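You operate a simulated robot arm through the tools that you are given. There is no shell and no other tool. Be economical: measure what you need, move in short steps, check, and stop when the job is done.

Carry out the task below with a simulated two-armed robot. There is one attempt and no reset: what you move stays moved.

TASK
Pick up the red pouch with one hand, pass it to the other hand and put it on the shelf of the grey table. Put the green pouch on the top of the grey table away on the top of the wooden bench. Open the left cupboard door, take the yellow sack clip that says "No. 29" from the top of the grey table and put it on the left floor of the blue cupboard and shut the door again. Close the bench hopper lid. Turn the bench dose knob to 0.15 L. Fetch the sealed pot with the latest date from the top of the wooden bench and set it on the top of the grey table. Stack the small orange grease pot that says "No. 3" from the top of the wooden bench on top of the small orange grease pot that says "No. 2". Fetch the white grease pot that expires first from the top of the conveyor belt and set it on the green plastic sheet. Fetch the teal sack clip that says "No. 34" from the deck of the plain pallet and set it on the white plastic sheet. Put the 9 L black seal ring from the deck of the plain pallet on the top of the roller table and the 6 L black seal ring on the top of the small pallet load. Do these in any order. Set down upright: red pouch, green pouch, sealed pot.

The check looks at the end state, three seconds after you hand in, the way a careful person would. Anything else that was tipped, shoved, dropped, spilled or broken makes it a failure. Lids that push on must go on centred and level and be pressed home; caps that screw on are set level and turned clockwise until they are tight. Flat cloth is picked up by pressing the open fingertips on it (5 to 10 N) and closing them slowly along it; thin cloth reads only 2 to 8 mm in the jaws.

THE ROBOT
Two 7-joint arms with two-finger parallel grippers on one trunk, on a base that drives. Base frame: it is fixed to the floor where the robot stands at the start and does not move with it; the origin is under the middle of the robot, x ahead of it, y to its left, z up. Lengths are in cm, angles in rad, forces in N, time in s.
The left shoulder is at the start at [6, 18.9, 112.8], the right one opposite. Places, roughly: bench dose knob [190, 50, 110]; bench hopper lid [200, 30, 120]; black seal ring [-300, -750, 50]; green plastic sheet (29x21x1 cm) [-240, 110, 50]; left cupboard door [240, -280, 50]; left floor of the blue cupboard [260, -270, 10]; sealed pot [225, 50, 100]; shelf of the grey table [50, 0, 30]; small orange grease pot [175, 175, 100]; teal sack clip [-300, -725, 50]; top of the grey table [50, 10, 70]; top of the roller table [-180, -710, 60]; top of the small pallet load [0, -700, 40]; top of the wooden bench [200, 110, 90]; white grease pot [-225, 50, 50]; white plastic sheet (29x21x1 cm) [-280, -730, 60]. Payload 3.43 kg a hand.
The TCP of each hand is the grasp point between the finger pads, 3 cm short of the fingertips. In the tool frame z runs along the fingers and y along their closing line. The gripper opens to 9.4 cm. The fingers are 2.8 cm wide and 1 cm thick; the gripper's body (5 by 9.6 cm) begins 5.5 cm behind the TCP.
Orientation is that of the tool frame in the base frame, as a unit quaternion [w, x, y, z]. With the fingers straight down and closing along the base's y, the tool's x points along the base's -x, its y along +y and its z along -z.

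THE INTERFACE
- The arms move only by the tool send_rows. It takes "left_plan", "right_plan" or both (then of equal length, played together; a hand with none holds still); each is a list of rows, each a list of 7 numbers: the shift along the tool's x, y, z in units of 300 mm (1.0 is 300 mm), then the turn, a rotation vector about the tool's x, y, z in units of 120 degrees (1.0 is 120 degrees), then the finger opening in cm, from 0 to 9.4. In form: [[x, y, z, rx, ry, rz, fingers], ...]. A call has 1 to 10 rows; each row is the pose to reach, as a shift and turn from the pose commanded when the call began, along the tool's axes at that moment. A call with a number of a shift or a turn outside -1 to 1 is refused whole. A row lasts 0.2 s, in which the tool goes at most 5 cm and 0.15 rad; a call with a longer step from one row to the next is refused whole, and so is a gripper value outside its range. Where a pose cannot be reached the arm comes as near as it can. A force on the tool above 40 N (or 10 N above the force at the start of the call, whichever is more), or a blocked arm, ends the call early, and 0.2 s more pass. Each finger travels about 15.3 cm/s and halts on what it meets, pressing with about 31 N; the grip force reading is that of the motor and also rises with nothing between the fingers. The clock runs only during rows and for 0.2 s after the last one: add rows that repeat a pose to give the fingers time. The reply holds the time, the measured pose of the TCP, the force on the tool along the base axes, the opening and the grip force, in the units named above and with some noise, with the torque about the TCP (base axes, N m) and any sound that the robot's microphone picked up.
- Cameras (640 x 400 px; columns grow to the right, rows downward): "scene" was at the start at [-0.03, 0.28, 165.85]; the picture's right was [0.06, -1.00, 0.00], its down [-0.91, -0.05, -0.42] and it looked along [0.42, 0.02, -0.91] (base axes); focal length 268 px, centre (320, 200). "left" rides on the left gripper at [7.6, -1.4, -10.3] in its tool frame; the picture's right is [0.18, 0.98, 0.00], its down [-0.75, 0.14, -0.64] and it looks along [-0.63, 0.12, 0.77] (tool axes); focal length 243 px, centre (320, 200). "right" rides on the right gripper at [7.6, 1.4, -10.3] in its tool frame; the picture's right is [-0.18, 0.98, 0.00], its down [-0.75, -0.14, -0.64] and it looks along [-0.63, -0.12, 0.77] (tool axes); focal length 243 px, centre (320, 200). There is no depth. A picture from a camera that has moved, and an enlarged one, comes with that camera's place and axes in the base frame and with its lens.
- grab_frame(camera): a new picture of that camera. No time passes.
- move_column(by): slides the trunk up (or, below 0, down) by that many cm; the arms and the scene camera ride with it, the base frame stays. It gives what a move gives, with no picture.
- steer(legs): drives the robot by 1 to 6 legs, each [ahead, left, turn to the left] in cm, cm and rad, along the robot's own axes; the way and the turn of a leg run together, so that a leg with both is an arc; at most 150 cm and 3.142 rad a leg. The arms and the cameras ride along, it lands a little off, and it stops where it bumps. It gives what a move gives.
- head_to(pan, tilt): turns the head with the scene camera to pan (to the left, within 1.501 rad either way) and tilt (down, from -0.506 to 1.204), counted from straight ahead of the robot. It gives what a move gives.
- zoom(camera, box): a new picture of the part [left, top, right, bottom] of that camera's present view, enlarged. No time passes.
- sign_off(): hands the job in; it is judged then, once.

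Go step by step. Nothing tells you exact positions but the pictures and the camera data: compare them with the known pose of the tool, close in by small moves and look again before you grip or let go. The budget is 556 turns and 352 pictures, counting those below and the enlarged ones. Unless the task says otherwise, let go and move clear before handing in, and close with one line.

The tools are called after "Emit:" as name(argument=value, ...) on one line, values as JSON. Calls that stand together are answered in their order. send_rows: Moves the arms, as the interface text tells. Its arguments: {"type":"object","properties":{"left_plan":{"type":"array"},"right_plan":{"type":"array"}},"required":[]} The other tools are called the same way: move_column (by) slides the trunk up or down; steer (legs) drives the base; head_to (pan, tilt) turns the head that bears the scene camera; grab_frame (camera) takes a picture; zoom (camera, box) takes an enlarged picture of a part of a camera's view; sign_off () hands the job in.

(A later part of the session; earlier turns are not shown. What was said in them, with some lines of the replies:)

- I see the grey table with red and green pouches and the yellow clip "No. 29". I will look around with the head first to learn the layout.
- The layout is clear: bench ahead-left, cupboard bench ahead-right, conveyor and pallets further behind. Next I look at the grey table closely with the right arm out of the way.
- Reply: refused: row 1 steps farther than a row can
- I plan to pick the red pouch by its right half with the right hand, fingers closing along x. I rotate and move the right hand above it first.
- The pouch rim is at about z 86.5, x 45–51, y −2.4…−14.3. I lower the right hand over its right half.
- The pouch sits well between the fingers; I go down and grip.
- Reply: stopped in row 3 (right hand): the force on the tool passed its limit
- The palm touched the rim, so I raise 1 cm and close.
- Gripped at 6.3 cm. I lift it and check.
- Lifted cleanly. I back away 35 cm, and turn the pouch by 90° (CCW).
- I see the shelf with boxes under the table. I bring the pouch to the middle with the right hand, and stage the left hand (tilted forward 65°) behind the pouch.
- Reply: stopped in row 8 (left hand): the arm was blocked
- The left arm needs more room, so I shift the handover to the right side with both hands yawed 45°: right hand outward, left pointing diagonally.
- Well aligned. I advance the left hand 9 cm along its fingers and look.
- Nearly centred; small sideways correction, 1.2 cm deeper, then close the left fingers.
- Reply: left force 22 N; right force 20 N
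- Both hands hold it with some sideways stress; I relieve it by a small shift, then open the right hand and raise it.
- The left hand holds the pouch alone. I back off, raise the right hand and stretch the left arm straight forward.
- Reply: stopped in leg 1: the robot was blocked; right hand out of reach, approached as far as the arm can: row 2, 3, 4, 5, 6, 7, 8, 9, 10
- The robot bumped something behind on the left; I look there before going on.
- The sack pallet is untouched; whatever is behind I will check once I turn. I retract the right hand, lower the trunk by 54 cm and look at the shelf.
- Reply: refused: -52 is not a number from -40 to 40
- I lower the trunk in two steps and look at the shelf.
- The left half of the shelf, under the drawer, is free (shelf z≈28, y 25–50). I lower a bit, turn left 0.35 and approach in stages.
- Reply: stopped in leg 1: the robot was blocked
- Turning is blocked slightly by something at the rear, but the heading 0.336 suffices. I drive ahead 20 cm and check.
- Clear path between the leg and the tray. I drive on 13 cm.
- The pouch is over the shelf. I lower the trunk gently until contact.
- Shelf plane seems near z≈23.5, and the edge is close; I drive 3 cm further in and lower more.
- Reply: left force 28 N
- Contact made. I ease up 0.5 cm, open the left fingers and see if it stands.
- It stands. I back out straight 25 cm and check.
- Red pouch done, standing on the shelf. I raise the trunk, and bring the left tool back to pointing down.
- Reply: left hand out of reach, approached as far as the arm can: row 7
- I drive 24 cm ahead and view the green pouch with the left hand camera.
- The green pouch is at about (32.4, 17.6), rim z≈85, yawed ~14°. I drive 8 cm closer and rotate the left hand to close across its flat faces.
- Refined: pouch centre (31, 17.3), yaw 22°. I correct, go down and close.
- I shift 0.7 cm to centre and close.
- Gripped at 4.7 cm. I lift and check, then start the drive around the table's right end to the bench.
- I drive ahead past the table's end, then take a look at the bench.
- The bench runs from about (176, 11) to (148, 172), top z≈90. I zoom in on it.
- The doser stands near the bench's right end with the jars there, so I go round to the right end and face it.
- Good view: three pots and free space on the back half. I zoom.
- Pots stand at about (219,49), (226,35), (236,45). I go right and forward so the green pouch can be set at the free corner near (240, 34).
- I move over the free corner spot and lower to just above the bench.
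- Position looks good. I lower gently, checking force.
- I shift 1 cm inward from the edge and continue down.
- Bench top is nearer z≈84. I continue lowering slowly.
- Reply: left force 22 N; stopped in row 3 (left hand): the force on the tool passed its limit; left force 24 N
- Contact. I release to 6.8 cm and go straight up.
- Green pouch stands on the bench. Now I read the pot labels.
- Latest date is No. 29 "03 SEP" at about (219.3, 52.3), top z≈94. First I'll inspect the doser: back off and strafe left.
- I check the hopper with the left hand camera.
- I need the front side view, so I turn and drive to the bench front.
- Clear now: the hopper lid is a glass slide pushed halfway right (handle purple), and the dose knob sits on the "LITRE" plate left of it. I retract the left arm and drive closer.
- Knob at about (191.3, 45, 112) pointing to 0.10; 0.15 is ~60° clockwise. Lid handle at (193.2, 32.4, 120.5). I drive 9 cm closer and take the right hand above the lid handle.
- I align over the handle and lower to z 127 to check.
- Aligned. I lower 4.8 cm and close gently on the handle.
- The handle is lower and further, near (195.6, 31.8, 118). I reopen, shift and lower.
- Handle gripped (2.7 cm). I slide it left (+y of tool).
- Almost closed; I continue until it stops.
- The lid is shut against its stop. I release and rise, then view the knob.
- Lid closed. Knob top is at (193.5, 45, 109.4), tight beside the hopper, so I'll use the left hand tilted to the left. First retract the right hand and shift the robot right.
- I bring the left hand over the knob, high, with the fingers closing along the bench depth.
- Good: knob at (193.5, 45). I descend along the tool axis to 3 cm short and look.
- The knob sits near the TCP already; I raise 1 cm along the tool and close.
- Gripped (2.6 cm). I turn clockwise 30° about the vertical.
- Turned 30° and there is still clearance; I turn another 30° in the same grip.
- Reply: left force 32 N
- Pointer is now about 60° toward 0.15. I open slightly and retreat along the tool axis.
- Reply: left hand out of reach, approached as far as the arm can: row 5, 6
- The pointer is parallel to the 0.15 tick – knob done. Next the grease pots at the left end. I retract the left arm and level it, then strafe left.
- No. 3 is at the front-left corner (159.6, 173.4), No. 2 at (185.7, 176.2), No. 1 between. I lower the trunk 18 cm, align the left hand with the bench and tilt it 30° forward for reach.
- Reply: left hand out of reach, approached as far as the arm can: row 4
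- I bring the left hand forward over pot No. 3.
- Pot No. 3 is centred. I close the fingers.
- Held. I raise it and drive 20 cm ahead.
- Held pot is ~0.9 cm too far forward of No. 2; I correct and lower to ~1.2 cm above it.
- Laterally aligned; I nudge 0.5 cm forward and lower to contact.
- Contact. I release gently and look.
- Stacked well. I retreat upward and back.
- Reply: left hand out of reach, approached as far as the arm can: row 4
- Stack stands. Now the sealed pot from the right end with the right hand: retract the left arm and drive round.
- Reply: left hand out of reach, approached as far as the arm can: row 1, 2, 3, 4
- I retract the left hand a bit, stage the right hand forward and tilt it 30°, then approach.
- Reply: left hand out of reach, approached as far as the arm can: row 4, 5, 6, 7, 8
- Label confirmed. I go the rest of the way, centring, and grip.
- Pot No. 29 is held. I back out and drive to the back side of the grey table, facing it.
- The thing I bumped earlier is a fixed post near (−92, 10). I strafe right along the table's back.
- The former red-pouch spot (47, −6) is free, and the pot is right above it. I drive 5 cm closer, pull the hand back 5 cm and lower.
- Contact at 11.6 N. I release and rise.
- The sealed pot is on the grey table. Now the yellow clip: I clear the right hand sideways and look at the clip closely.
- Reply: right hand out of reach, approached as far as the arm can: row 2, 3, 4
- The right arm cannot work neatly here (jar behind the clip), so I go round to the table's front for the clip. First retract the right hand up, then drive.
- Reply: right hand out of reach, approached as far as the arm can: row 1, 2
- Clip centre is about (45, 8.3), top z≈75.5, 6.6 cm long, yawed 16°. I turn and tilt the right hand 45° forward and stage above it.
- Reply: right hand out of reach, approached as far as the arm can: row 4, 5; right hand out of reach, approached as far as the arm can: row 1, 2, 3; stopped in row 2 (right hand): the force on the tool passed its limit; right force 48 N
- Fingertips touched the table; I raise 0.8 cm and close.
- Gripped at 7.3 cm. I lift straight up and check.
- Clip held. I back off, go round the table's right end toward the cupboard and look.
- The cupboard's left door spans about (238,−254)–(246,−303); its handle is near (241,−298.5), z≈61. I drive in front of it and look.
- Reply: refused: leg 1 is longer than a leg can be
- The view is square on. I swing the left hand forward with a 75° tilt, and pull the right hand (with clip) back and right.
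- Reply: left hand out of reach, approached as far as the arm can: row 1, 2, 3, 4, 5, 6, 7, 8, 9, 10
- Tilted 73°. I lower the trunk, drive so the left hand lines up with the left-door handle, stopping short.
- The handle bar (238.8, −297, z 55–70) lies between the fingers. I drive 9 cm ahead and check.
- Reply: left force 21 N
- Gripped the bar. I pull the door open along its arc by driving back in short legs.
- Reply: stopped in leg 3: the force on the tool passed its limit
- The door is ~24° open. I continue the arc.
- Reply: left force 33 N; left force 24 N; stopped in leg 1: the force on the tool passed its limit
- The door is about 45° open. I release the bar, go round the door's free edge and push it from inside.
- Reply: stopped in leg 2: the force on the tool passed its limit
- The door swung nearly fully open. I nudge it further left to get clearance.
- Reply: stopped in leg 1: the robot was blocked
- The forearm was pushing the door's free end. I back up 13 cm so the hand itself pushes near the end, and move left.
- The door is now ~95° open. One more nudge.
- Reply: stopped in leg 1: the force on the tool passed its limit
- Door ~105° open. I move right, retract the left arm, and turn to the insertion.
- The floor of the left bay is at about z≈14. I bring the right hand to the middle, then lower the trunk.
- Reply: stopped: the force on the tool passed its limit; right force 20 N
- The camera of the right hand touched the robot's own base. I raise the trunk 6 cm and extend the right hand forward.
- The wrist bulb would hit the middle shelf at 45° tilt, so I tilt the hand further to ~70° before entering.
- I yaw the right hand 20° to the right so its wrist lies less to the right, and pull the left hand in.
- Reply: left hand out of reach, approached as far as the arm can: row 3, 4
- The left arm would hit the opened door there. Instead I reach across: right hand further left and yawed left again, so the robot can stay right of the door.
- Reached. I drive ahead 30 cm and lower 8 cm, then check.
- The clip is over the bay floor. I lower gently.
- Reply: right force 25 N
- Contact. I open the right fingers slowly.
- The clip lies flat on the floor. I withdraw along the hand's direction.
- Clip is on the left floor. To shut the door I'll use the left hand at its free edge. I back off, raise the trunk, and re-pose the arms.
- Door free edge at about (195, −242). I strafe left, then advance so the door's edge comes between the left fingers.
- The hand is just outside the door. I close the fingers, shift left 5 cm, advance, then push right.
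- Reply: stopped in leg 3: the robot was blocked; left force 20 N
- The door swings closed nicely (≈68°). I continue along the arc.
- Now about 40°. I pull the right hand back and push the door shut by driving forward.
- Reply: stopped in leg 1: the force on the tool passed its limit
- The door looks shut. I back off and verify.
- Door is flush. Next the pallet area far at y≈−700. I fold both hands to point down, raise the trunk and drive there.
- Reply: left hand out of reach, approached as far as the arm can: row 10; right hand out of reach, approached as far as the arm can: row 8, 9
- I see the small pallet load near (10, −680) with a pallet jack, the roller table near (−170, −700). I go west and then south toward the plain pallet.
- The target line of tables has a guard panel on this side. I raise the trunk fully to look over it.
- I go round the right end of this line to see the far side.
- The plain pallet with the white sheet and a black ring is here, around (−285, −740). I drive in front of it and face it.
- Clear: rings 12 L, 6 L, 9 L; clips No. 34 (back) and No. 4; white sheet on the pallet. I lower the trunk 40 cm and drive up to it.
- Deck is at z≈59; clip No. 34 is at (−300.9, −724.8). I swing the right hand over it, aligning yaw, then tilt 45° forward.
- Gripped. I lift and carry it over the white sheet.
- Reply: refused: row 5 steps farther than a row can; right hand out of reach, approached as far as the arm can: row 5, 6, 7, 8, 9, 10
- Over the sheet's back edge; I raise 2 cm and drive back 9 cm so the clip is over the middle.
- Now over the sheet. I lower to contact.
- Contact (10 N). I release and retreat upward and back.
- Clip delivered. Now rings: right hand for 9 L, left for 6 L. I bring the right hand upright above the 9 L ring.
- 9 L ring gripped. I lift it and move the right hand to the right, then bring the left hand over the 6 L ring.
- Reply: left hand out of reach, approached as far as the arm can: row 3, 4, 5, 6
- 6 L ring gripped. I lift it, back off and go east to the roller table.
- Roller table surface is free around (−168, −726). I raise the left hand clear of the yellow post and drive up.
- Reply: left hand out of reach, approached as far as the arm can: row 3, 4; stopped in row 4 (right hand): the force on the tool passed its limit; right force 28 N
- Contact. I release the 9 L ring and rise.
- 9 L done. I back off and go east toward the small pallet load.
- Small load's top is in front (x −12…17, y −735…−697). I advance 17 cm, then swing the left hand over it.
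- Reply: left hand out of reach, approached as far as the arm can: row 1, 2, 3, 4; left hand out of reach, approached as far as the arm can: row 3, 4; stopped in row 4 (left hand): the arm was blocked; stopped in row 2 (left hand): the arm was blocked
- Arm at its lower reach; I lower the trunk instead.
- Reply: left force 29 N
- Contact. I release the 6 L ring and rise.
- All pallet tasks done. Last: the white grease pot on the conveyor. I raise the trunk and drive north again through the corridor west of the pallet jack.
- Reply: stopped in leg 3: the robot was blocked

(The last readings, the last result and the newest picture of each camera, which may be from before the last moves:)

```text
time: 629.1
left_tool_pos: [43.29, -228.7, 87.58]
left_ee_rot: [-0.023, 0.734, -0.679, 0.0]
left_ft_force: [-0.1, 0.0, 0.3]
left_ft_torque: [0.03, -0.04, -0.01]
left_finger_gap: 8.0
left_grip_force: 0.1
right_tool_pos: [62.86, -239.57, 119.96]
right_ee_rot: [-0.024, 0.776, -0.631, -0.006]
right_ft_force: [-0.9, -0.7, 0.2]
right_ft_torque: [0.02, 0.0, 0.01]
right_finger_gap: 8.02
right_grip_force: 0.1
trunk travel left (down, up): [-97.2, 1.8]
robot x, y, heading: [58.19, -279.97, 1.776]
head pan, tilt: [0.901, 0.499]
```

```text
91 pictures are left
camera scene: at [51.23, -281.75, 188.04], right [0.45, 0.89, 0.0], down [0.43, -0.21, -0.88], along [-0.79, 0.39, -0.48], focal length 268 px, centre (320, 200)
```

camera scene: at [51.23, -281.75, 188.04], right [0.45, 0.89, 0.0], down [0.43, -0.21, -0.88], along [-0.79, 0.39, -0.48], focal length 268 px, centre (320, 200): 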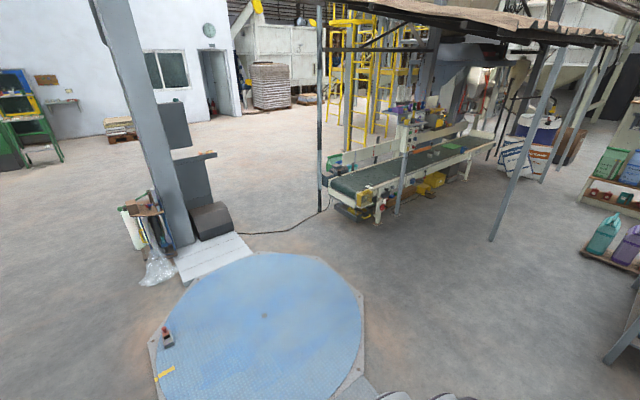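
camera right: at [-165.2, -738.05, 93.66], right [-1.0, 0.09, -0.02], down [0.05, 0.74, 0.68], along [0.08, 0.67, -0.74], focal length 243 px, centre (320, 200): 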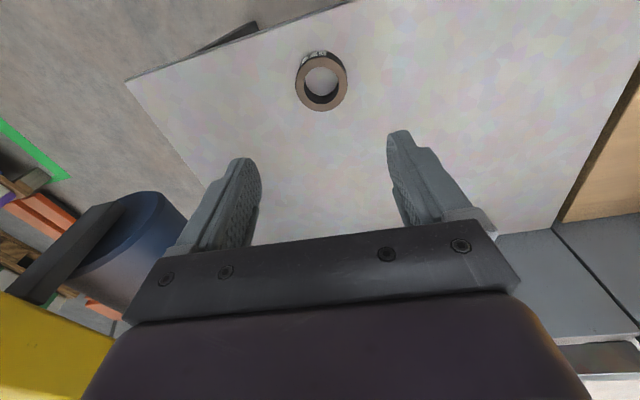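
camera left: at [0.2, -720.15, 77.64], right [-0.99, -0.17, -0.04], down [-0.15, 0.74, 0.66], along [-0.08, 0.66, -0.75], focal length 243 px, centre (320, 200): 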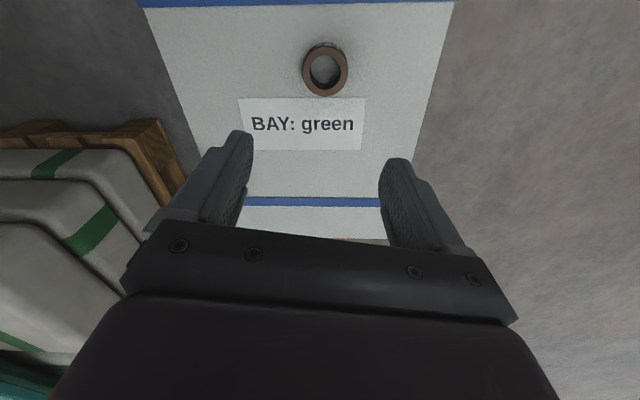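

Blocked by the turntable's ramp; I shift east 70 cm and continue north.

Emit:
steer(legs=[[-10, -70, -0.2], [150, 0, 0], [40, 0, 0]])

Emit:
head_to(pan=1.2, tilt=0.5)

Emit:
grab_frame(camera="scene")

```text
time: 642.3
left_tool_pos: [127.77, -34.22, 87.62]
left_ee_rot: [0.023, -0.645, 0.764, -0.001]
left_ft_force: [-0.5, 0.4, 0.5]
left_ft_torque: [0.01, -0.02, -0.02]
left_finger_gap: 8.01
left_grip_force: 0.0
right_tool_pos: [143.94, -49.4, 120.2]
right_ee_rot: [0.026, -0.693, 0.721, 0.002]
right_ft_force: [0.8, 0.5, 0.0]
right_ft_torque: [0.03, 0.02, -0.05]
right_finger_gap: 7.97
right_grip_force: 0.1
trunk travel left (down, up): [-97.2, 1.8]
robot x, y, heading: [129.78, -87.05, 1.533]
head pan, tilt: [0.901, 0.499]
```

```text
time: 643.1
left_tool_pos: [127.6, -34.17, 87.46]
left_ee_rot: [0.022, -0.645, 0.764, -0.002]
left_ft_force: [-0.1, 0.1, -0.1]
left_ft_torque: [-0.03, 0.01, 0.02]
left_finger_gap: 8.02
left_grip_force: 0.1
right_tool_pos: [143.96, -49.23, 120.1]
right_ee_rot: [0.025, -0.693, 0.72, 0.002]
right_ft_force: [0.3, 0.5, 0.4]
right_ft_torque: [-0.04, -0.01, 0.0]
right_finger_gap: 8.02
right_grip_force: 0.0
trunk travel left (down, up): [-97.2, 1.8]
robot x, y, heading: [129.75, -87.25, 1.53]
head pan, tilt: [1.201, 0.499]
```

```text
90 pictures are left
camera scene: at [121.16, -89.61, 188.04], right [0.4, 0.92, 0.0], down [0.44, -0.19, -0.88], along [-0.81, 0.35, -0.48], focal length 268 px, centre (320, 200)
```

scene: 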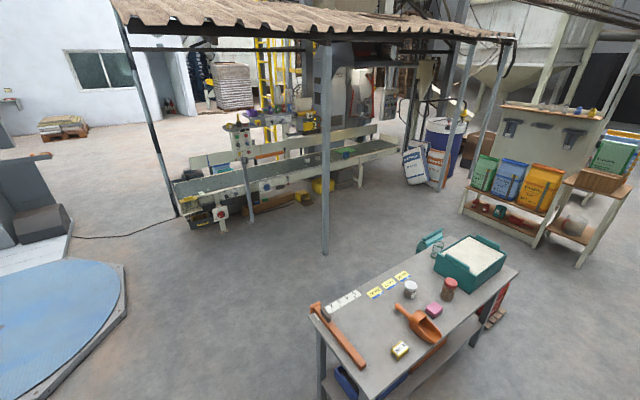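

I see the conveyor under the canopy. I raise the left hand, and go west in front of the table's right end, then north to the conveyor.

Emit:
send_rows(left_plan=[[0.1, 0.05, -0.1, 0, 0, 0, 8], [0.2, 0.1, -0.2, 0, 0, 0, 8], [0.3, 0.15, -0.3, 0, 0, 0, 8], [0.4, 0.2, -0.4, 0, 0, 0, 8], [0.5, 0.25, -0.5, 0, 0, 0, 8], [0.6, 0.3, -0.6, 0, 0, 0, 8]])

Emit:
steer(legs=[[-22, 0, 0.04], [0, 150, 0], [0, 125, 0]])

Emit:
head_to(pan=0.7, tilt=0.6)

Emit:
grab_frame(camera="scene")

```text
time: 644.5
left_tool_pos: [115.26, -51.15, 105.13]
left_ee_rot: [0.023, -0.644, 0.764, -0.002]
left_ft_force: [-1.0, 0.7, -0.1]
left_ft_torque: [0.02, -0.01, -0.01]
left_finger_gap: 7.98
left_grip_force: 0.0
right_tool_pos: [143.9, -49.33, 120.18]
right_ee_rot: [0.026, -0.694, 0.72, 0.004]
right_ft_force: [-0.9, 1.0, -0.1]
right_ft_torque: [0.02, 0.0, -0.03]
right_finger_gap: 8.0
right_grip_force: 0.0
trunk travel left (down, up): [-97.2, 1.8]
robot x, y, heading: [129.84, -86.84, 1.535]
head pan, tilt: [1.201, 0.499]
```

```text
time: 658.8
left_tool_pos: [-155.48, -70.1, 105.08]
left_ee_rot: [0.023, -0.638, 0.769, -0.002]
left_ft_force: [-0.5, 0.4, 0.4]
left_ft_torque: [-0.02, 0.01, -0.02]
left_finger_gap: 8.01
left_grip_force: 0.2
right_tool_pos: [-126.43, -69.14, 120.1]
right_ee_rot: [0.026, -0.687, 0.726, 0.001]
right_ft_force: [-1.1, -0.1, 0.1]
right_ft_torque: [-0.01, -0.03, -0.01]
right_finger_gap: 8.02
right_grip_force: 0.1
trunk travel left (down, up): [-97.2, 1.8]
robot x, y, heading: [-141.26, -106.99, 1.515]
head pan, tilt: [1.201, 0.499]
stopped in leg 3: the robot was blocked; the commanded pose is now the measured one
```

```text
time: 659.8
left_tool_pos: [-155.14, -70.19, 105.03]
left_ee_rot: [0.022, -0.639, 0.769, -0.001]
left_ft_force: [0.5, 0.7, 0.4]
left_ft_torque: [0.01, 0.0, -0.01]
left_finger_gap: 8.01
left_grip_force: 0.0
right_tool_pos: [-126.48, -69.06, 120.06]
right_ee_rot: [0.025, -0.687, 0.726, 0.002]
right_ft_force: [0.7, 0.2, 1.2]
right_ft_torque: [-0.01, 0.03, -0.01]
right_finger_gap: 8.01
right_grip_force: 0.0
trunk travel left (down, up): [-97.2, 1.8]
robot x, y, heading: [-141.2, -106.98, 1.515]
head pan, tilt: [0.7, 0.6]
```

```text
89 pictures are left
camera scene: at [-146.92, -105.93, 187.14], right [0.8, 0.6, 0.0], down [0.34, -0.45, -0.83], along [-0.5, 0.66, -0.56], focal length 268 px, centre (320, 200)
```

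scene: 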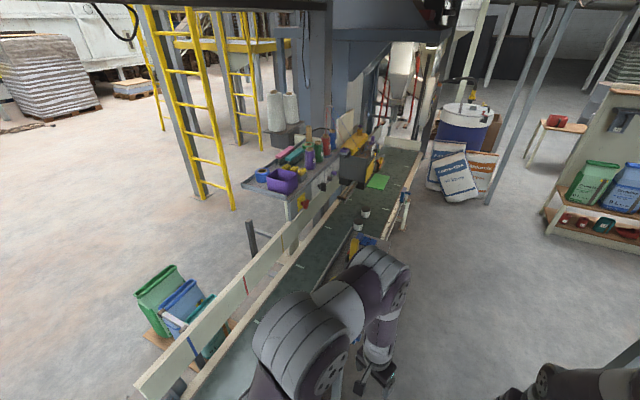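

I see the belt with the green sheet and white pots. I go north along the belt.

Emit:
steer(legs=[[0, -8, 0.05], [110, 0, 0]])

Emit:
head_to(pan=1.3, tilt=0.8)

Emit:
grab_frame(camera="scene")

```text
time: 666.1
left_tool_pos: [-150.35, 39.93, 105.19]
left_ee_rot: [0.022, -0.665, 0.746, -0.001]
left_ft_force: [0.3, -0.1, -1.0]
left_ft_torque: [0.03, 0.0, 0.02]
left_finger_gap: 7.99
left_grip_force: 0.0
right_tool_pos: [-121.71, 42.91, 120.14]
right_ee_rot: [-0.025, 0.712, -0.702, -0.003]
right_ft_force: [-0.4, -0.4, -1.3]
right_ft_torque: [0.02, 0.02, 0.0]
right_finger_gap: 8.01
right_grip_force: 0.1
trunk travel left (down, up): [-97.2, 1.8]
robot x, y, heading: [-134.01, 4.04, 1.588]
head pan, tilt: [0.7, 0.6]
```

```text
time: 667.1
left_tool_pos: [-150.38, 39.94, 105.17]
left_ee_rot: [0.022, -0.666, 0.746, -0.001]
left_ft_force: [0.5, -0.1, -0.2]
left_ft_torque: [-0.04, 0.03, 0.0]
left_finger_gap: 8.02
left_grip_force: 0.1
right_tool_pos: [-121.61, 43.03, 120.08]
right_ee_rot: [-0.026, 0.712, -0.702, -0.003]
right_ft_force: [-0.1, 0.8, 0.3]
right_ft_torque: [-0.01, -0.01, -0.01]
right_finger_gap: 7.98
right_grip_force: 0.0
trunk travel left (down, up): [-97.2, 1.8]
robot x, y, heading: [-134.23, 4.32, 1.593]
head pan, tilt: [1.3, 0.799]
```

```text
88 pictures are left
camera scene: at [-141.68, 0.25, 185.45], right [0.25, 0.97, 0.0], down [0.69, -0.18, -0.7], along [-0.67, 0.18, -0.72], focal length 268 px, centre (320, 200)
```

scene: 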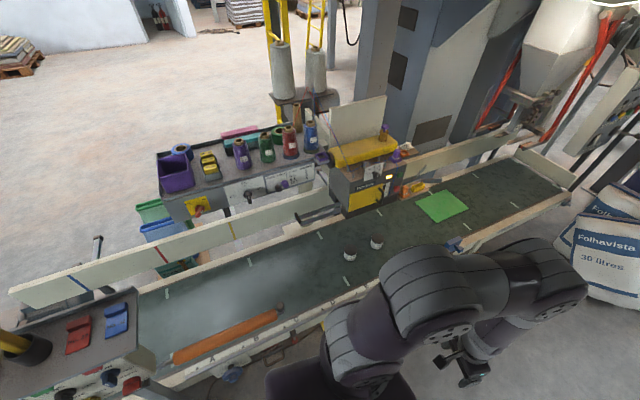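

Emit:
zoom(camera="scene", box=[320, 220, 420, 280])

Emit:
zoom(camera="scene", box=[338, 230, 390, 270])

```text
6.40 times, centred on (370, 250) of scene
camera zoom: at [-141.68, 0.25, 185.45], right [0.25, 0.97, 0.0], down [0.69, -0.18, -0.7], along [-0.67, 0.18, -0.72], focal length 1715 px, centre (0, -120)
```

zoom: 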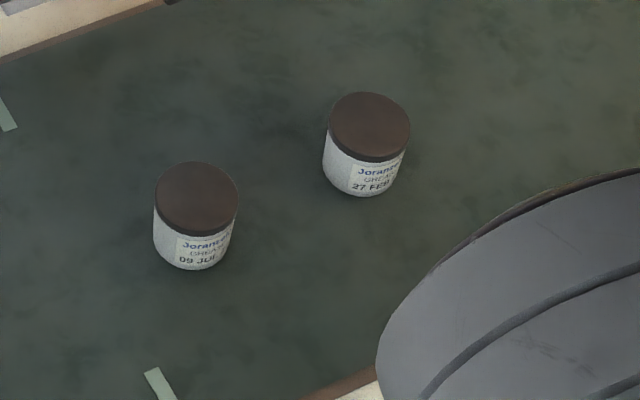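

```text
10.00 times, centred on (364, 250) of scene
camera zoom: at [-141.68, 0.25, 185.45], right [0.25, 0.97, 0.0], down [0.69, -0.18, -0.7], along [-0.67, 0.18, -0.72], focal length 2679 px, centre (-120, -300)
```

zoom: 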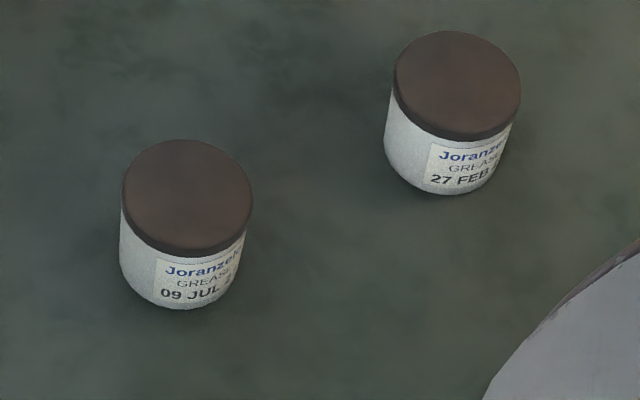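

Two pots: "27 FEB …" and "09 JUL …" – I need the years. I move further north, turn to face the belt.

Emit:
steer(legs=[[48, 10, 0], [0, 0, 1.65]])

Emit:
head_to(pan=0.0, tilt=0.8)

Emit:
grab_frame(camera="scene")

```text
time: 674.0
left_tool_pos: [-178.71, 33.08, 105.13]
left_ee_rot: [-0.016, 1.0, -0.022, -0.015]
left_ft_force: [0.6, -0.6, -0.2]
left_ft_torque: [0.05, 0.02, 0.01]
left_finger_gap: 8.02
left_grip_force: 0.1
right_tool_pos: [-183.75, 61.34, 120.19]
right_ee_rot: [-0.014, 0.999, 0.043, -0.021]
right_ft_force: [-0.2, -0.2, 0.0]
right_ft_torque: [0.02, 0.03, -0.01]
right_finger_gap: 8.02
right_grip_force: 0.0
trunk travel left (down, up): [-97.2, 1.8]
robot x, y, heading: [-144.02, 52.05, -3.058]
head pan, tilt: [1.3, 0.799]
```

```text
time: 675.5
left_tool_pos: [-178.72, 33.06, 105.21]
left_ee_rot: [-0.016, 1.0, -0.022, -0.015]
left_ft_force: [0.5, -0.2, -0.1]
left_ft_torque: [0.0, -0.01, 0.01]
left_finger_gap: 7.99
left_grip_force: 0.0
right_tool_pos: [-183.81, 61.35, 120.14]
right_ee_rot: [-0.015, 0.999, 0.044, -0.021]
right_ft_force: [0.8, 0.5, 0.2]
right_ft_torque: [0.01, -0.01, -0.03]
right_finger_gap: 8.0
right_grip_force: 0.0
trunk travel left (down, up): [-97.2, 1.8]
robot x, y, heading: [-144.12, 52.13, -3.055]
head pan, tilt: [0.0, 0.799]
```

```text
85 pictures are left
camera scene: at [-146.47, 51.75, 185.45], right [-0.09, 1.0, 0.0], down [0.71, 0.06, -0.7], along [-0.69, -0.06, -0.72], focal length 268 px, centre (320, 200)
```

scene: 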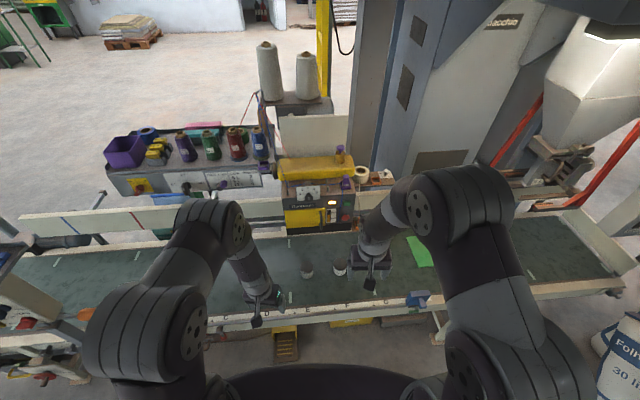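

Emit:
zoom(camera="scene", box=[290, 245, 360, 290])

Emit:
grab_frame(camera="left")

Emit:
grab_frame(camera="right")

```text
8.89 times, centred on (325, 268) of scene
camera zoom: at [-146.47, 51.75, 185.45], right [-0.09, 1.0, 0.0], down [0.71, 0.06, -0.7], along [-0.69, -0.06, -0.72], focal length 2381 px, centre (276, -400)
```

zoom: 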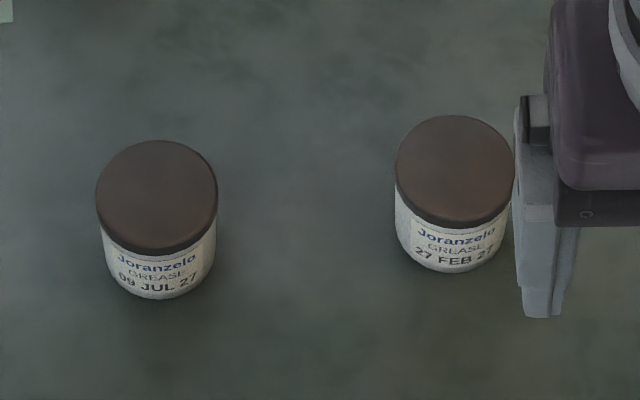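

```text
83 pictures are left
camera left: at [-170.68, 33.8, 115.23], right [0.14, -0.99, -0.04], down [-0.74, -0.13, 0.66], along [-0.66, -0.07, -0.75], focal length 243 px, centre (320, 200)
```

left: 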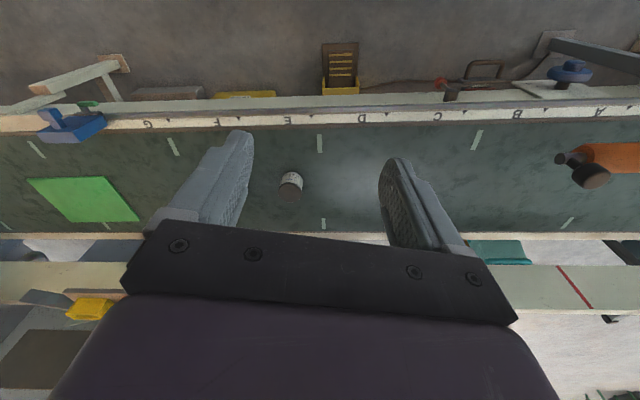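

```text
82 pictures are left
camera right: at [-175.76, 60.11, 130.02], right [-0.1, -0.99, -0.02], down [-0.73, 0.06, 0.68], along [-0.67, 0.08, -0.74], focal length 243 px, centre (320, 200)
```

right: 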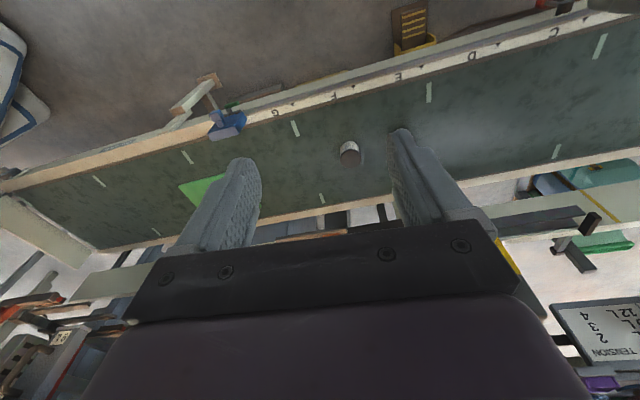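

Dates: "27 FEB 27" vs "09 JUL 27" – the February pot at (−220.8, 55.9), lid z≈60.5, expires first. I retract the left arm, lower the trunk, tilt the right hand 30° and advance.

Emit:
send_rows(left_plan=[[0.08, 0.06, -0.08, 0, 0, 0, 8], [0.16, 0.12, -0.16, 0, 0, 0, 8], [0.24, 0.18, -0.24, 0, 0, 0, 8], [0.32, 0.24, -0.32, 0, 0, 0, 8], [0.4, 0.3, -0.4, 0, 0, 0, 8]], right_plan=[[0, 0, 0, 0, -0.05, 0, 9], [0, 0, 0, 0, -0.1, 0, 9], [0, 0, 0, 0, -0.15, 0, 9], [0, 0, 0, 0, -0.2, 0, 9], [0, 0, 0, 0, -0.25, 0, 9]])

Emit:
move_column(by=-40)

Emit:
steer(legs=[[28, 0, 0]])

Emit:
grab_frame(camera="right")

Emit:
grab_frame(camera="scene")

```text
time: 676.7
left_tool_pos: [-166.66, 22.77, 116.43]
left_ee_rot: [-0.016, 0.999, -0.022, -0.016]
left_ft_force: [0.4, 0.0, -0.8]
left_ft_torque: [-0.01, 0.0, -0.02]
left_finger_gap: 8.0
left_grip_force: 0.1
right_tool_pos: [-183.57, 62.09, 119.78]
right_ee_rot: [-0.027, 0.971, 0.042, -0.236]
right_ft_force: [0.3, -0.2, 0.0]
right_ft_torque: [0.0, 0.02, 0.01]
right_finger_gap: 9.0
right_grip_force: 0.1
right hand out of reach, approached as far as the arm can: row 5
trunk travel left (down, up): [-97.2, 1.8]
robot x, y, heading: [-144.41, 51.69, -3.051]
head pan, tilt: [0.0, 0.799]
```

```text
time: 680.5
left_tool_pos: [-166.78, 22.74, 76.41]
left_ee_rot: [-0.016, 1.0, -0.022, -0.016]
left_ft_force: [-0.9, 0.5, 0.1]
left_ft_torque: [0.02, 0.01, -0.02]
left_finger_gap: 7.97
left_grip_force: 0.1
right_tool_pos: [-183.72, 62.15, 79.96]
right_ee_rot: [-0.026, 0.971, 0.042, -0.235]
right_ft_force: [0.0, -0.2, 0.4]
right_ft_torque: [-0.01, 0.01, -0.01]
right_finger_gap: 9.0
right_grip_force: 0.1
trunk travel left (down, up): [-57.2, 41.8]
robot x, y, heading: [-144.47, 51.86, -3.052]
head pan, tilt: [0.0, 0.799]
```

```text
time: 682.4
left_tool_pos: [-189.28, 20.49, 76.45]
left_ee_rot: [-0.015, 1.0, 0.005, -0.017]
left_ft_force: [0.1, 0.8, 0.7]
left_ft_torque: [0.01, 0.03, -0.02]
left_finger_gap: 8.0
left_grip_force: 0.0
right_tool_pos: [-208.12, 58.97, 79.99]
right_ee_rot: [-0.02, 0.969, 0.066, -0.235]
right_ft_force: [0.0, -0.7, 0.0]
right_ft_torque: [-0.03, 0.0, 0.0]
right_finger_gap: 8.98
right_grip_force: 0.0
trunk travel left (down, up): [-57.2, 41.8]
robot x, y, heading: [-168.12, 50.74, -3.002]
head pan, tilt: [0.0, 0.799]
stopped in leg 1: the robot was blocked; the commanded pose is now the measured one
```

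```text
81 pictures are left
camera right: at [-196.57, 58.35, 85.5], right [-0.04, -1.0, 0.01], down [-0.38, 0.03, 0.92], along [-0.92, 0.04, -0.39], focal length 243 px, centre (320, 200)
```

right: 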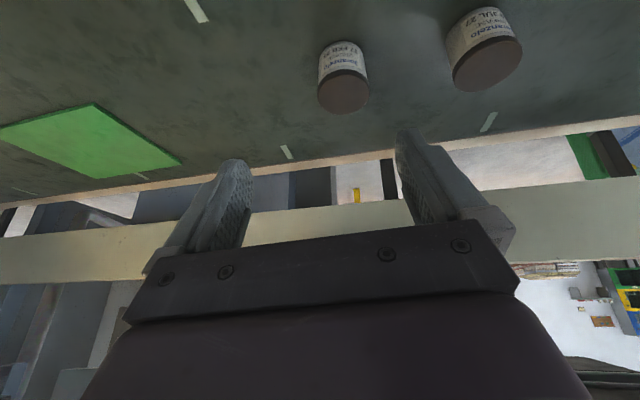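

```text
80 pictures are left
camera scene: at [-170.25, 50.59, 145.45], right [-0.14, 0.99, 0.0], down [0.71, 0.1, -0.7], along [-0.69, -0.1, -0.72], focal length 268 px, centre (320, 200)
```

scene: 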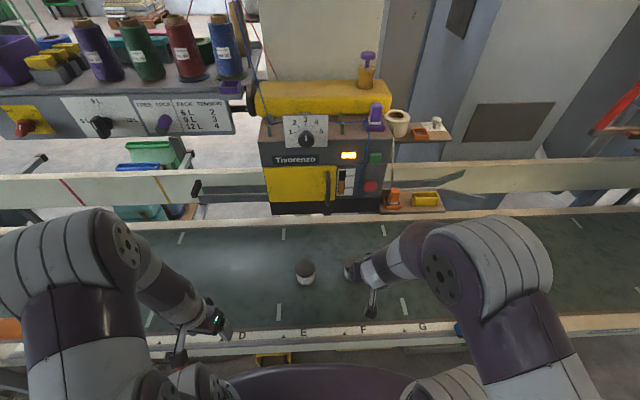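

Emit:
send_rows(right_plan=[[-0.003, 0.05, 0.13, 0, 0, 0, 9.3], [-0.006, 0.098, 0.26, 0, 0, 0, 9.3], [-0.009, 0.098, 0.39, 0, 0, 0, 9.3], [-0.012, 0.098, 0.52, 0, 0, 0, 9.3]])

Emit:
grab_frame(camera="right")

```text
time: 683.4
left_tool_pos: [-189.31, 20.5, 76.38]
left_ee_rot: [-0.016, 1.0, 0.005, -0.016]
left_ft_force: [0.2, -0.2, 0.1]
left_ft_torque: [0.01, -0.03, 0.0]
left_finger_gap: 8.0
left_grip_force: 0.1
right_tool_pos: [-215.11, 55.61, 65.75]
right_ee_rot: [-0.022, 0.97, 0.066, -0.234]
right_ft_force: [0.5, 0.6, -0.3]
right_ft_torque: [-0.01, -0.01, -0.01]
right_finger_gap: 9.28
right_grip_force: 0.1
trunk travel left (down, up): [-57.2, 41.8]
robot x, y, heading: [-168.42, 50.61, -3.005]
head pan, tilt: [0.0, 0.799]
```

```text
79 pictures are left
camera right: at [-203.73, 55.03, 71.43], right [-0.04, -1.0, 0.01], down [-0.39, 0.03, 0.92], along [-0.92, 0.04, -0.39], focal length 243 px, centre (320, 200)
```

right: 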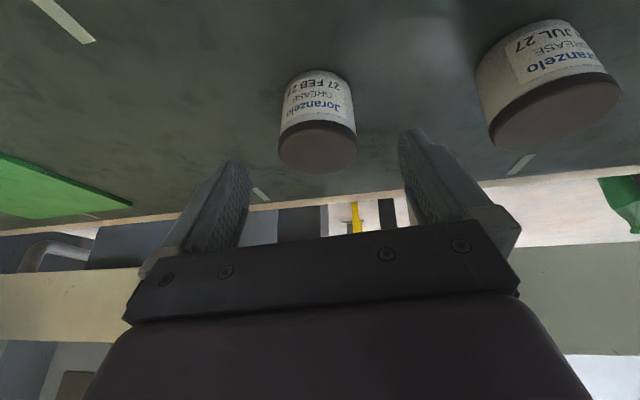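

Emit:
send_rows(right_plan=[[-0.006, -0.01, 0.08, 0, 0, 0, 9.3], [-0.013, -0.01, 0.16, 0, 0, 0, 9.3], [-0.018, -0.01, 0.215, 0, 0, 0, 9.3], [-0.018, -0.01, 0.215, 0, 0, 0, 9.3]])

Emit:
grab_frame(camera="right")

```text
time: 684.4
left_tool_pos: [-189.36, 20.46, 76.4]
left_ee_rot: [-0.016, 1.0, 0.004, -0.015]
left_ft_force: [0.5, 0.6, 0.2]
left_ft_torque: [-0.03, -0.01, 0.02]
left_finger_gap: 8.0
left_grip_force: 0.0
right_tool_pos: [-218.64, 56.33, 60.69]
right_ee_rot: [-0.021, 0.969, 0.067, -0.236]
right_ft_force: [-0.8, -0.1, -1.1]
right_ft_torque: [0.01, 0.02, -0.02]
right_finger_gap: 9.3
right_grip_force: 0.1
trunk travel left (down, up): [-57.2, 41.8]
robot x, y, heading: [-168.54, 50.7, -3.0]
head pan, tilt: [0.0, 0.799]
```

```text
78 pictures are left
camera right: at [-207.07, 55.63, 66.21], right [-0.04, -1.0, 0.01], down [-0.39, 0.03, 0.92], along [-0.92, 0.04, -0.39], focal length 243 px, centre (320, 200)
```

right: 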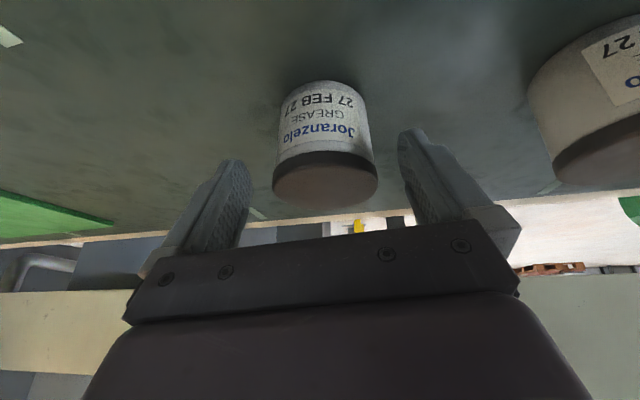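

Emit:
send_rows(right_plan=[[-0.007, 0.005, 0.055, 0, 0, 0, 9.3], [-0.013, 0.005, 0.11, 0, 0, 0, 9.3], [-0.013, 0.005, 0.11, 0, 0, 0, 8.4], [-0.013, 0.005, 0.11, 0, 0, 0, 7.4], [-0.013, 0.005, 0.11, 0, 0, 0, 6.4], [-0.013, 0.005, 0.11, 0, 0, 0, 5.4], [-0.013, 0.005, 0.11, 0, 0, 0, 4.5]])

Emit:
grab_frame(camera="right")

```text
time: 686.0
left_tool_pos: [-189.29, 20.39, 76.32]
left_ee_rot: [-0.016, 1.0, 0.004, -0.015]
left_ft_force: [-0.7, -0.1, -0.9]
left_ft_torque: [0.0, 0.0, -0.01]
left_finger_gap: 7.99
left_grip_force: 0.0
right_tool_pos: [-220.59, 56.26, 57.77]
right_ee_rot: [-0.02, 0.969, 0.066, -0.235]
right_ft_force: [0.2, 2.2, -0.4]
right_ft_torque: [0.06, 0.01, -0.06]
right_finger_gap: 7.37
right_grip_force: 31.4
trunk travel left (down, up): [-57.2, 41.8]
robot x, y, heading: [-168.23, 50.98, -3.006]
head pan, tilt: [0.0, 0.799]
```

```text
77 pictures are left
camera right: at [-209.13, 55.64, 63.37], right [-0.04, -1.0, 0.01], down [-0.39, 0.03, 0.92], along [-0.92, 0.04, -0.39], focal length 243 px, centre (320, 200)
```

right: 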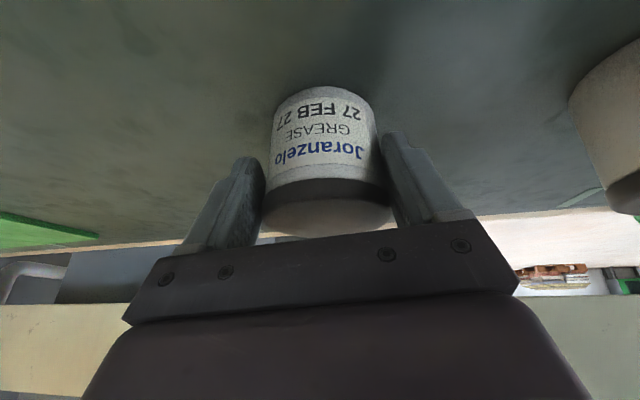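

Gripped (7.4 cm). I lift it and move north toward the green sheet.

Emit:
send_rows(right_plan=[[-0.02, 0, -0.04, 0, 0, 0, 4.5], [-0.07, 0, -0.14, 0, 0, 0, 4.5], [-0.14, 0, -0.28, 0, 0, 0, 4.5], [-0.211, 0, -0.414, 0, 0, 0, 4.5]])

Emit:
steer(legs=[[-4, 0, -0.08], [0, -48, 0]])

Emit:
grab_frame(camera="right")

Emit:
grab_frame(camera="scene")

```text
time: 687.0
left_tool_pos: [-189.14, 20.6, 76.4]
left_ee_rot: [-0.017, 1.0, 0.004, -0.016]
left_ft_force: [0.3, -0.5, -0.6]
left_ft_torque: [-0.01, -0.02, 0.01]
left_finger_gap: 8.0
left_grip_force: 0.1
right_tool_pos: [-220.4, 55.23, 71.69]
right_ee_rot: [-0.021, 0.97, 0.067, -0.235]
right_ft_force: [0.6, -0.4, -2.1]
right_ft_torque: [0.0, -0.04, -0.01]
right_finger_gap: 7.34
right_grip_force: 30.6
trunk travel left (down, up): [-57.2, 41.8]
robot x, y, heading: [-168.23, 50.89, -3.0]
head pan, tilt: [0.0, 0.799]
```

```text
time: 690.3
left_tool_pos: [-190.42, 69.65, 76.33]
left_ee_rot: [-0.016, 0.999, -0.029, -0.015]
left_ft_force: [0.6, -0.1, 0.5]
left_ft_torque: [0.03, -0.01, -0.02]
left_finger_gap: 7.99
left_grip_force: 0.0
right_tool_pos: [-219.26, 106.21, 71.68]
right_ee_rot: [-0.028, 0.971, 0.035, -0.233]
right_ft_force: [0.4, 0.2, -2.8]
right_ft_torque: [0.0, -0.05, -0.03]
right_finger_gap: 7.36
right_grip_force: 31.1
trunk travel left (down, up): [-57.2, 41.8]
robot x, y, heading: [-167.56, 98.44, -3.065]
head pan, tilt: [0.0, 0.799]
```

```text
76 pictures are left
camera right: at [-207.86, 104.98, 77.28], right [-0.11, -0.99, 0.01], down [-0.38, 0.06, 0.92], along [-0.92, 0.1, -0.39], focal length 243 px, centre (320, 200)
```

right: 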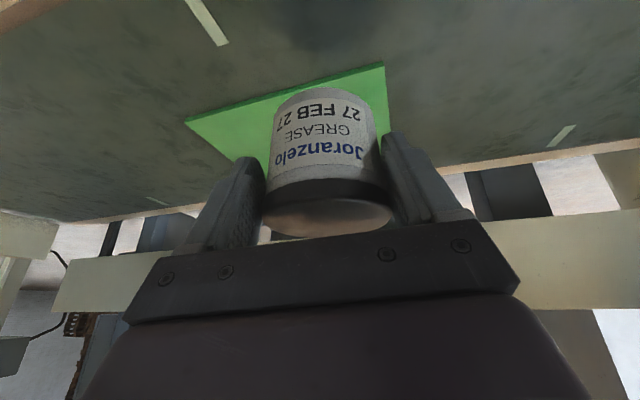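

```text
75 pictures are left
camera scene: at [-169.7, 98.3, 145.45], right [-0.07, 1.0, 0.0], down [0.72, 0.05, -0.7], along [-0.7, -0.05, -0.72], focal length 268 px, centre (320, 200)
```

scene: 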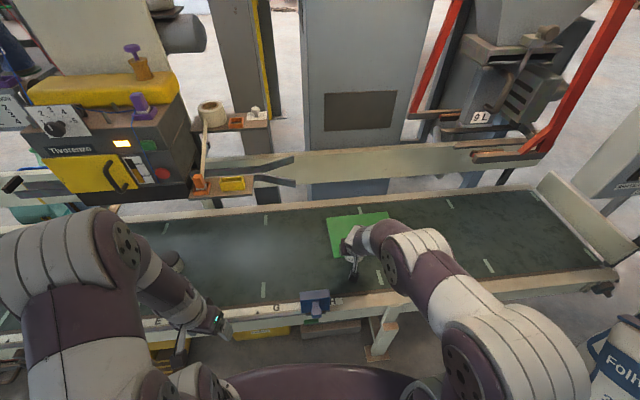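

The sheet spans about x −228…−250, y 97…124. I shift right 5, ahead 4 cm, then extend the arm over it.

Emit:
steer(legs=[[4, -5, 0]])

Emit:
send_rows(right_plan=[[-0.09, 0, 0.045, 0, 0, 0, 4.5], [-0.18, 0, 0.09, 0, 0, 0, 4.5], [-0.3, 0, 0.15, 0, 0, 0, 4.5], [-0.3, 0, 0.15, 0, 0, 0, 4.5]])

Emit:
grab_frame(camera="right")

Emit:
zoom(camera="scene", box=[280, 180, 440, 290])

```text
time: 691.3
left_tool_pos: [-194.86, 74.19, 76.31]
left_ee_rot: [-0.016, 0.999, -0.03, -0.014]
left_ft_force: [0.6, 0.6, 0.4]
left_ft_torque: [-0.04, -0.03, 0.02]
left_finger_gap: 8.0
left_grip_force: 0.2
right_tool_pos: [-223.51, 111.08, 71.65]
right_ee_rot: [-0.028, 0.971, 0.033, -0.234]
right_ft_force: [-0.7, 0.7, -2.1]
right_ft_torque: [-0.01, -0.06, 0.0]
right_finger_gap: 7.36
right_grip_force: 31.0
trunk travel left (down, up): [-57.2, 41.8]
robot x, y, heading: [-171.77, 103.3, -3.069]
head pan, tilt: [0.0, 0.799]
```

```text
time: 692.3
left_tool_pos: [-194.72, 74.2, 76.37]
left_ee_rot: [-0.016, 0.999, -0.03, -0.015]
left_ft_force: [0.3, 0.0, 1.5]
left_ft_torque: [-0.01, 0.0, -0.01]
left_finger_gap: 8.0
left_grip_force: 0.1
right_tool_pos: [-233.71, 110.07, 71.77]
right_ee_rot: [-0.028, 0.971, 0.033, -0.235]
right_ft_force: [-0.3, -0.4, -2.2]
right_ft_torque: [-0.01, -0.02, 0.01]
right_finger_gap: 7.33
right_grip_force: 31.0
trunk travel left (down, up): [-57.2, 41.8]
robot x, y, heading: [-171.97, 103.23, -3.068]
head pan, tilt: [0.0, 0.799]
```

```text
74 pictures are left
camera right: at [-222.3, 108.79, 77.47], right [-0.11, -0.99, 0.01], down [-0.38, 0.06, 0.92], along [-0.92, 0.1, -0.39], focal length 243 px, centre (320, 200)
```

right: 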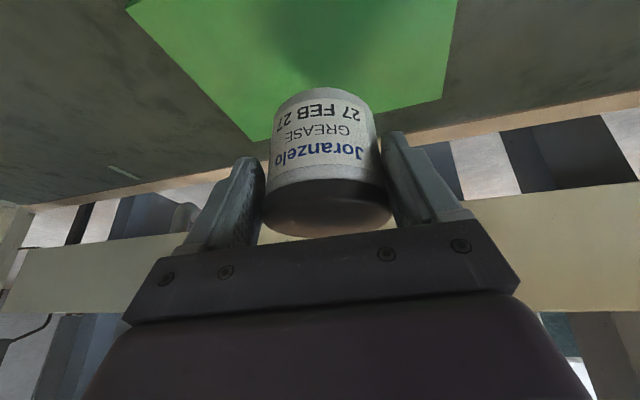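

```text
3.64 times, centred on (360, 235) of scene
camera zoom: at [-173.87, 102.81, 145.45], right [-0.07, 1.0, 0.0], down [0.71, 0.05, -0.7], along [-0.7, -0.05, -0.72], focal length 974 px, centre (174, 73)
```

zoom: 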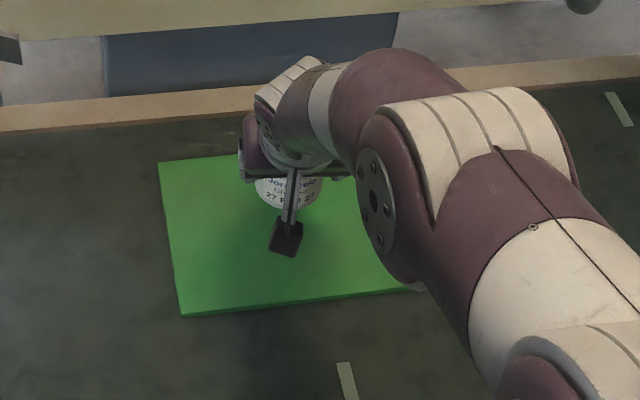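

Well over the sheet. I lower to contact.

Emit:
send_rows(right_plan=[[0.06, 0, 0.118, 0, 0, 0, 4.5], [0.12, 0, 0.236, 0, 0, 0, 4.5], [0.172, 0, 0.338, 0, 0, 0, 4.5], [0.172, 0, 0.338, 0, 0, 0, 4.5]])

Emit:
send_rows(right_plan=[[0.006, 0, 0.012, 0, 0, 0, 4.5], [0.012, 0, 0.024, 0, 0, 0, 4.5], [0.018, 0, 0.035, 0, 0, 0, 4.5], [0.018, 0, 0.035, 0, 0, 0, 4.5]])

Emit:
grab_frame(camera="right")

```text
time: 693.3
left_tool_pos: [-194.76, 74.15, 76.34]
left_ee_rot: [-0.016, 0.999, -0.03, -0.016]
left_ft_force: [0.3, -0.6, -0.2]
left_ft_torque: [-0.03, 0.0, 0.02]
left_finger_gap: 8.01
left_grip_force: 0.1
right_tool_pos: [-233.52, 111.27, 60.4]
right_ee_rot: [-0.029, 0.971, 0.033, -0.234]
right_ft_force: [0.9, 0.4, -2.0]
right_ft_torque: [0.0, -0.04, 0.02]
right_finger_gap: 7.33
right_grip_force: 31.1
trunk travel left (down, up): [-57.2, 41.8]
robot x, y, heading: [-171.66, 103.01, -3.069]
head pan, tilt: [0.0, 0.799]
```

```text
time: 694.3
left_tool_pos: [-194.75, 74.19, 76.4]
left_ee_rot: [-0.017, 0.999, -0.03, -0.016]
left_ft_force: [0.6, -0.1, 0.2]
left_ft_torque: [-0.01, -0.03, 0.0]
left_finger_gap: 7.99
left_grip_force: 0.0
right_tool_pos: [-233.55, 111.31, 59.19]
right_ee_rot: [-0.029, 0.971, 0.033, -0.234]
right_ft_force: [-0.2, 0.1, -2.1]
right_ft_torque: [0.05, -0.01, -0.03]
right_finger_gap: 7.31
right_grip_force: 30.8
trunk travel left (down, up): [-57.2, 41.8]
robot x, y, heading: [-171.67, 103.02, -3.079]
head pan, tilt: [0.0, 0.799]
```

```text
72 pictures are left
camera right: at [-222.16, 109.95, 64.8], right [-0.11, -0.99, 0.01], down [-0.38, 0.06, 0.92], along [-0.92, 0.1, -0.39], focal length 243 px, centre (320, 200)
```

right: 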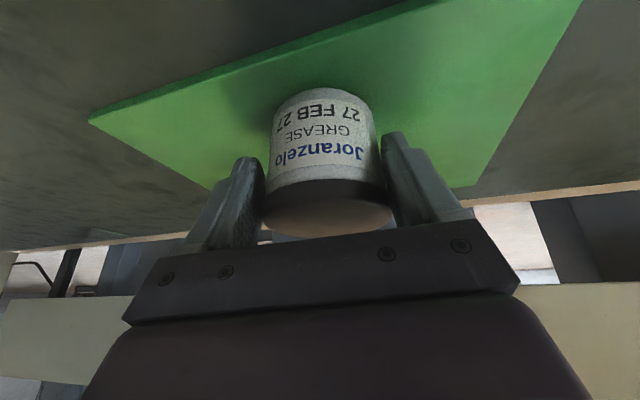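

Emit:
send_rows(right_plan=[[0.006, 0, 0.012, 0, 0, 0, 4.5], [0.01, 0, 0.02, 0, 0, 0, 4.5], [0.01, 0, 0.02, 0, 0, 0, 4.5]])

Emit:
send_rows(right_plan=[[0.004, 0, 0.009, 0, 0, 0, 4.5], [0.008, 0, 0.016, 0, 0, 0, 4.5], [0.008, 0, 0.016, 0, 0, 0, 4.5]])

```text
time: 695.1
left_tool_pos: [-194.61, 74.22, 76.41]
left_ee_rot: [-0.017, 0.999, -0.03, -0.017]
left_ft_force: [0.5, -0.3, -0.3]
left_ft_torque: [0.0, -0.03, 0.01]
left_finger_gap: 7.97
left_grip_force: 0.1
right_tool_pos: [-233.69, 111.43, 58.73]
right_ee_rot: [-0.028, 0.971, 0.034, -0.236]
right_ft_force: [0.0, 0.1, 10.4]
right_ft_torque: [-0.33, 0.12, 0.02]
right_finger_gap: 7.3
right_grip_force: 31.4
trunk travel left (down, up): [-57.2, 41.8]
robot x, y, heading: [-171.95, 103.21, -3.071]
head pan, tilt: [0.0, 0.799]
```

```text
time: 695.9
left_tool_pos: [-194.57, 74.25, 76.32]
left_ee_rot: [-0.017, 0.999, -0.03, -0.015]
left_ft_force: [-0.1, 0.9, -0.7]
left_ft_torque: [0.01, 0.0, 0.0]
left_finger_gap: 7.98
left_grip_force: 0.1
right_tool_pos: [-233.5, 111.33, 58.23]
right_ee_rot: [-0.028, 0.971, 0.033, -0.236]
right_ft_force: [3.3, 3.8, 18.0]
right_ft_torque: [-0.33, 0.25, 0.02]
right_finger_gap: 7.2
right_grip_force: 31.4
trunk travel left (down, up): [-57.2, 41.8]
robot x, y, heading: [-171.66, 103.12, -3.07]
head pan, tilt: [0.0, 0.799]
```

Contact. I ease, release and rise.

Emit:
send_rows(right_plan=[[-0.005, 0, -0.01, 0, 0, 0, 4.5], [-0.005, 0, -0.01, 0, 0, 0, 7.6], [-0.005, 0, -0.01, 0, 0, 0, 8.3], [-0.005, 0, -0.01, 0, 0, 0, 9.2], [-0.005, 0, -0.01, 0, 0, 0, 9.2], [-0.06, 0, -0.11, 0, 0, 0, 9.2], [-0.13, 0, -0.25, 0, 0, 0, 9.2], [-0.2, 0, -0.39, 0, 0, 0, 9.2], [-0.22, 0, -0.52, 0, 0, 0, 9.2]])

Emit:
grab_frame(camera="right")

```text
time: 697.9
left_tool_pos: [-194.71, 74.1, 76.38]
left_ee_rot: [-0.016, 0.999, -0.031, -0.016]
left_ft_force: [0.3, -0.2, 0.3]
left_ft_torque: [0.0, 0.0, -0.02]
left_finger_gap: 8.03
left_grip_force: 0.2
right_tool_pos: [-232.03, 110.09, 75.29]
right_ee_rot: [-0.028, 0.971, 0.033, -0.234]
right_ft_force: [0.0, 0.5, 0.9]
right_ft_torque: [-0.02, 0.0, -0.03]
right_finger_gap: 9.19
right_grip_force: 0.1
trunk travel left (down, up): [-57.2, 41.8]
robot x, y, heading: [-171.55, 102.69, -3.07]
head pan, tilt: [0.0, 0.799]
```

```text
71 pictures are left
camera right: at [-220.6, 108.81, 80.9], right [-0.11, -0.99, 0.01], down [-0.38, 0.06, 0.92], along [-0.92, 0.1, -0.39], focal length 243 px, centre (320, 200)
```

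right: 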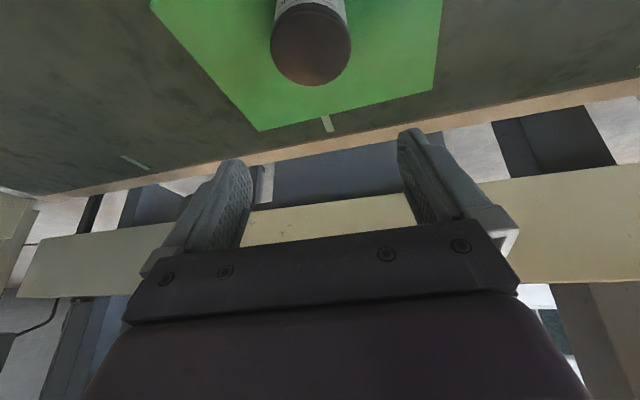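

The pot stands on the green sheet. I back off and do a last check of the surroundings here.

Emit:
steer(legs=[[-28, 0, 0]])

Emit:
head_to(pan=0.2, tilt=0.7)

Emit:
grab_frame(camera="scene")

```text
time: 699.9
left_tool_pos: [-167.02, 75.95, 76.33]
left_ee_rot: [-0.017, 0.999, -0.028, -0.016]
left_ft_force: [-0.2, 0.9, 0.3]
left_ft_torque: [0.01, 0.02, 0.01]
left_finger_gap: 8.0
left_grip_force: 0.1
right_tool_pos: [-204.5, 112.01, 75.19]
right_ee_rot: [-0.028, 0.971, 0.035, -0.235]
right_ft_force: [-0.2, 0.8, 0.4]
right_ft_torque: [-0.05, 0.01, 0.03]
right_finger_gap: 9.21
right_grip_force: 0.1
trunk travel left (down, up): [-57.2, 41.8]
robot x, y, heading: [-144.34, 104.98, -3.069]
head pan, tilt: [0.0, 0.799]
```

```text
time: 700.6
left_tool_pos: [-167.07, 76.13, 76.37]
left_ee_rot: [-0.016, 0.999, -0.028, -0.015]
left_ft_force: [-0.6, 0.1, -0.7]
left_ft_torque: [0.0, 0.02, 0.01]
left_finger_gap: 7.99
left_grip_force: 0.1
right_tool_pos: [-204.44, 112.13, 75.2]
right_ee_rot: [-0.029, 0.971, 0.035, -0.234]
right_ft_force: [0.2, -0.6, 0.0]
right_ft_torque: [-0.02, 0.02, 0.0]
right_finger_gap: 9.21
right_grip_force: 0.0
trunk travel left (down, up): [-57.2, 41.8]
robot x, y, heading: [-144.11, 105.12, -3.066]
head pan, tilt: [0.201, 0.7]
```

```text
70 pictures are left
camera scene: at [-146.43, 103.07, 146.27], right [-0.27, 0.96, 0.0], down [0.62, 0.17, -0.76], along [-0.74, -0.21, -0.64], focal length 268 px, centre (320, 200)
```

scene: 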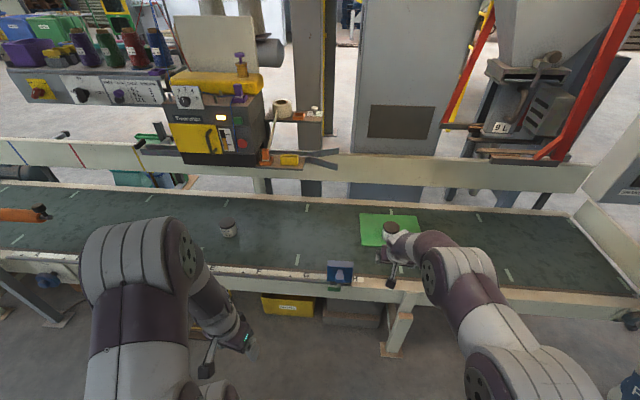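

Everything is placed and both hands are clear, so I hand in.

Emit:
sign_off()

```text
The job is handed in.
```

I finished every item on the list and handed the job in. Each placement was checked on camera afterwards. The base was stopped a few times while driving, by the canopy post, the turntable ramp and the conveyor frame; I saw nothing out of place afterwards.
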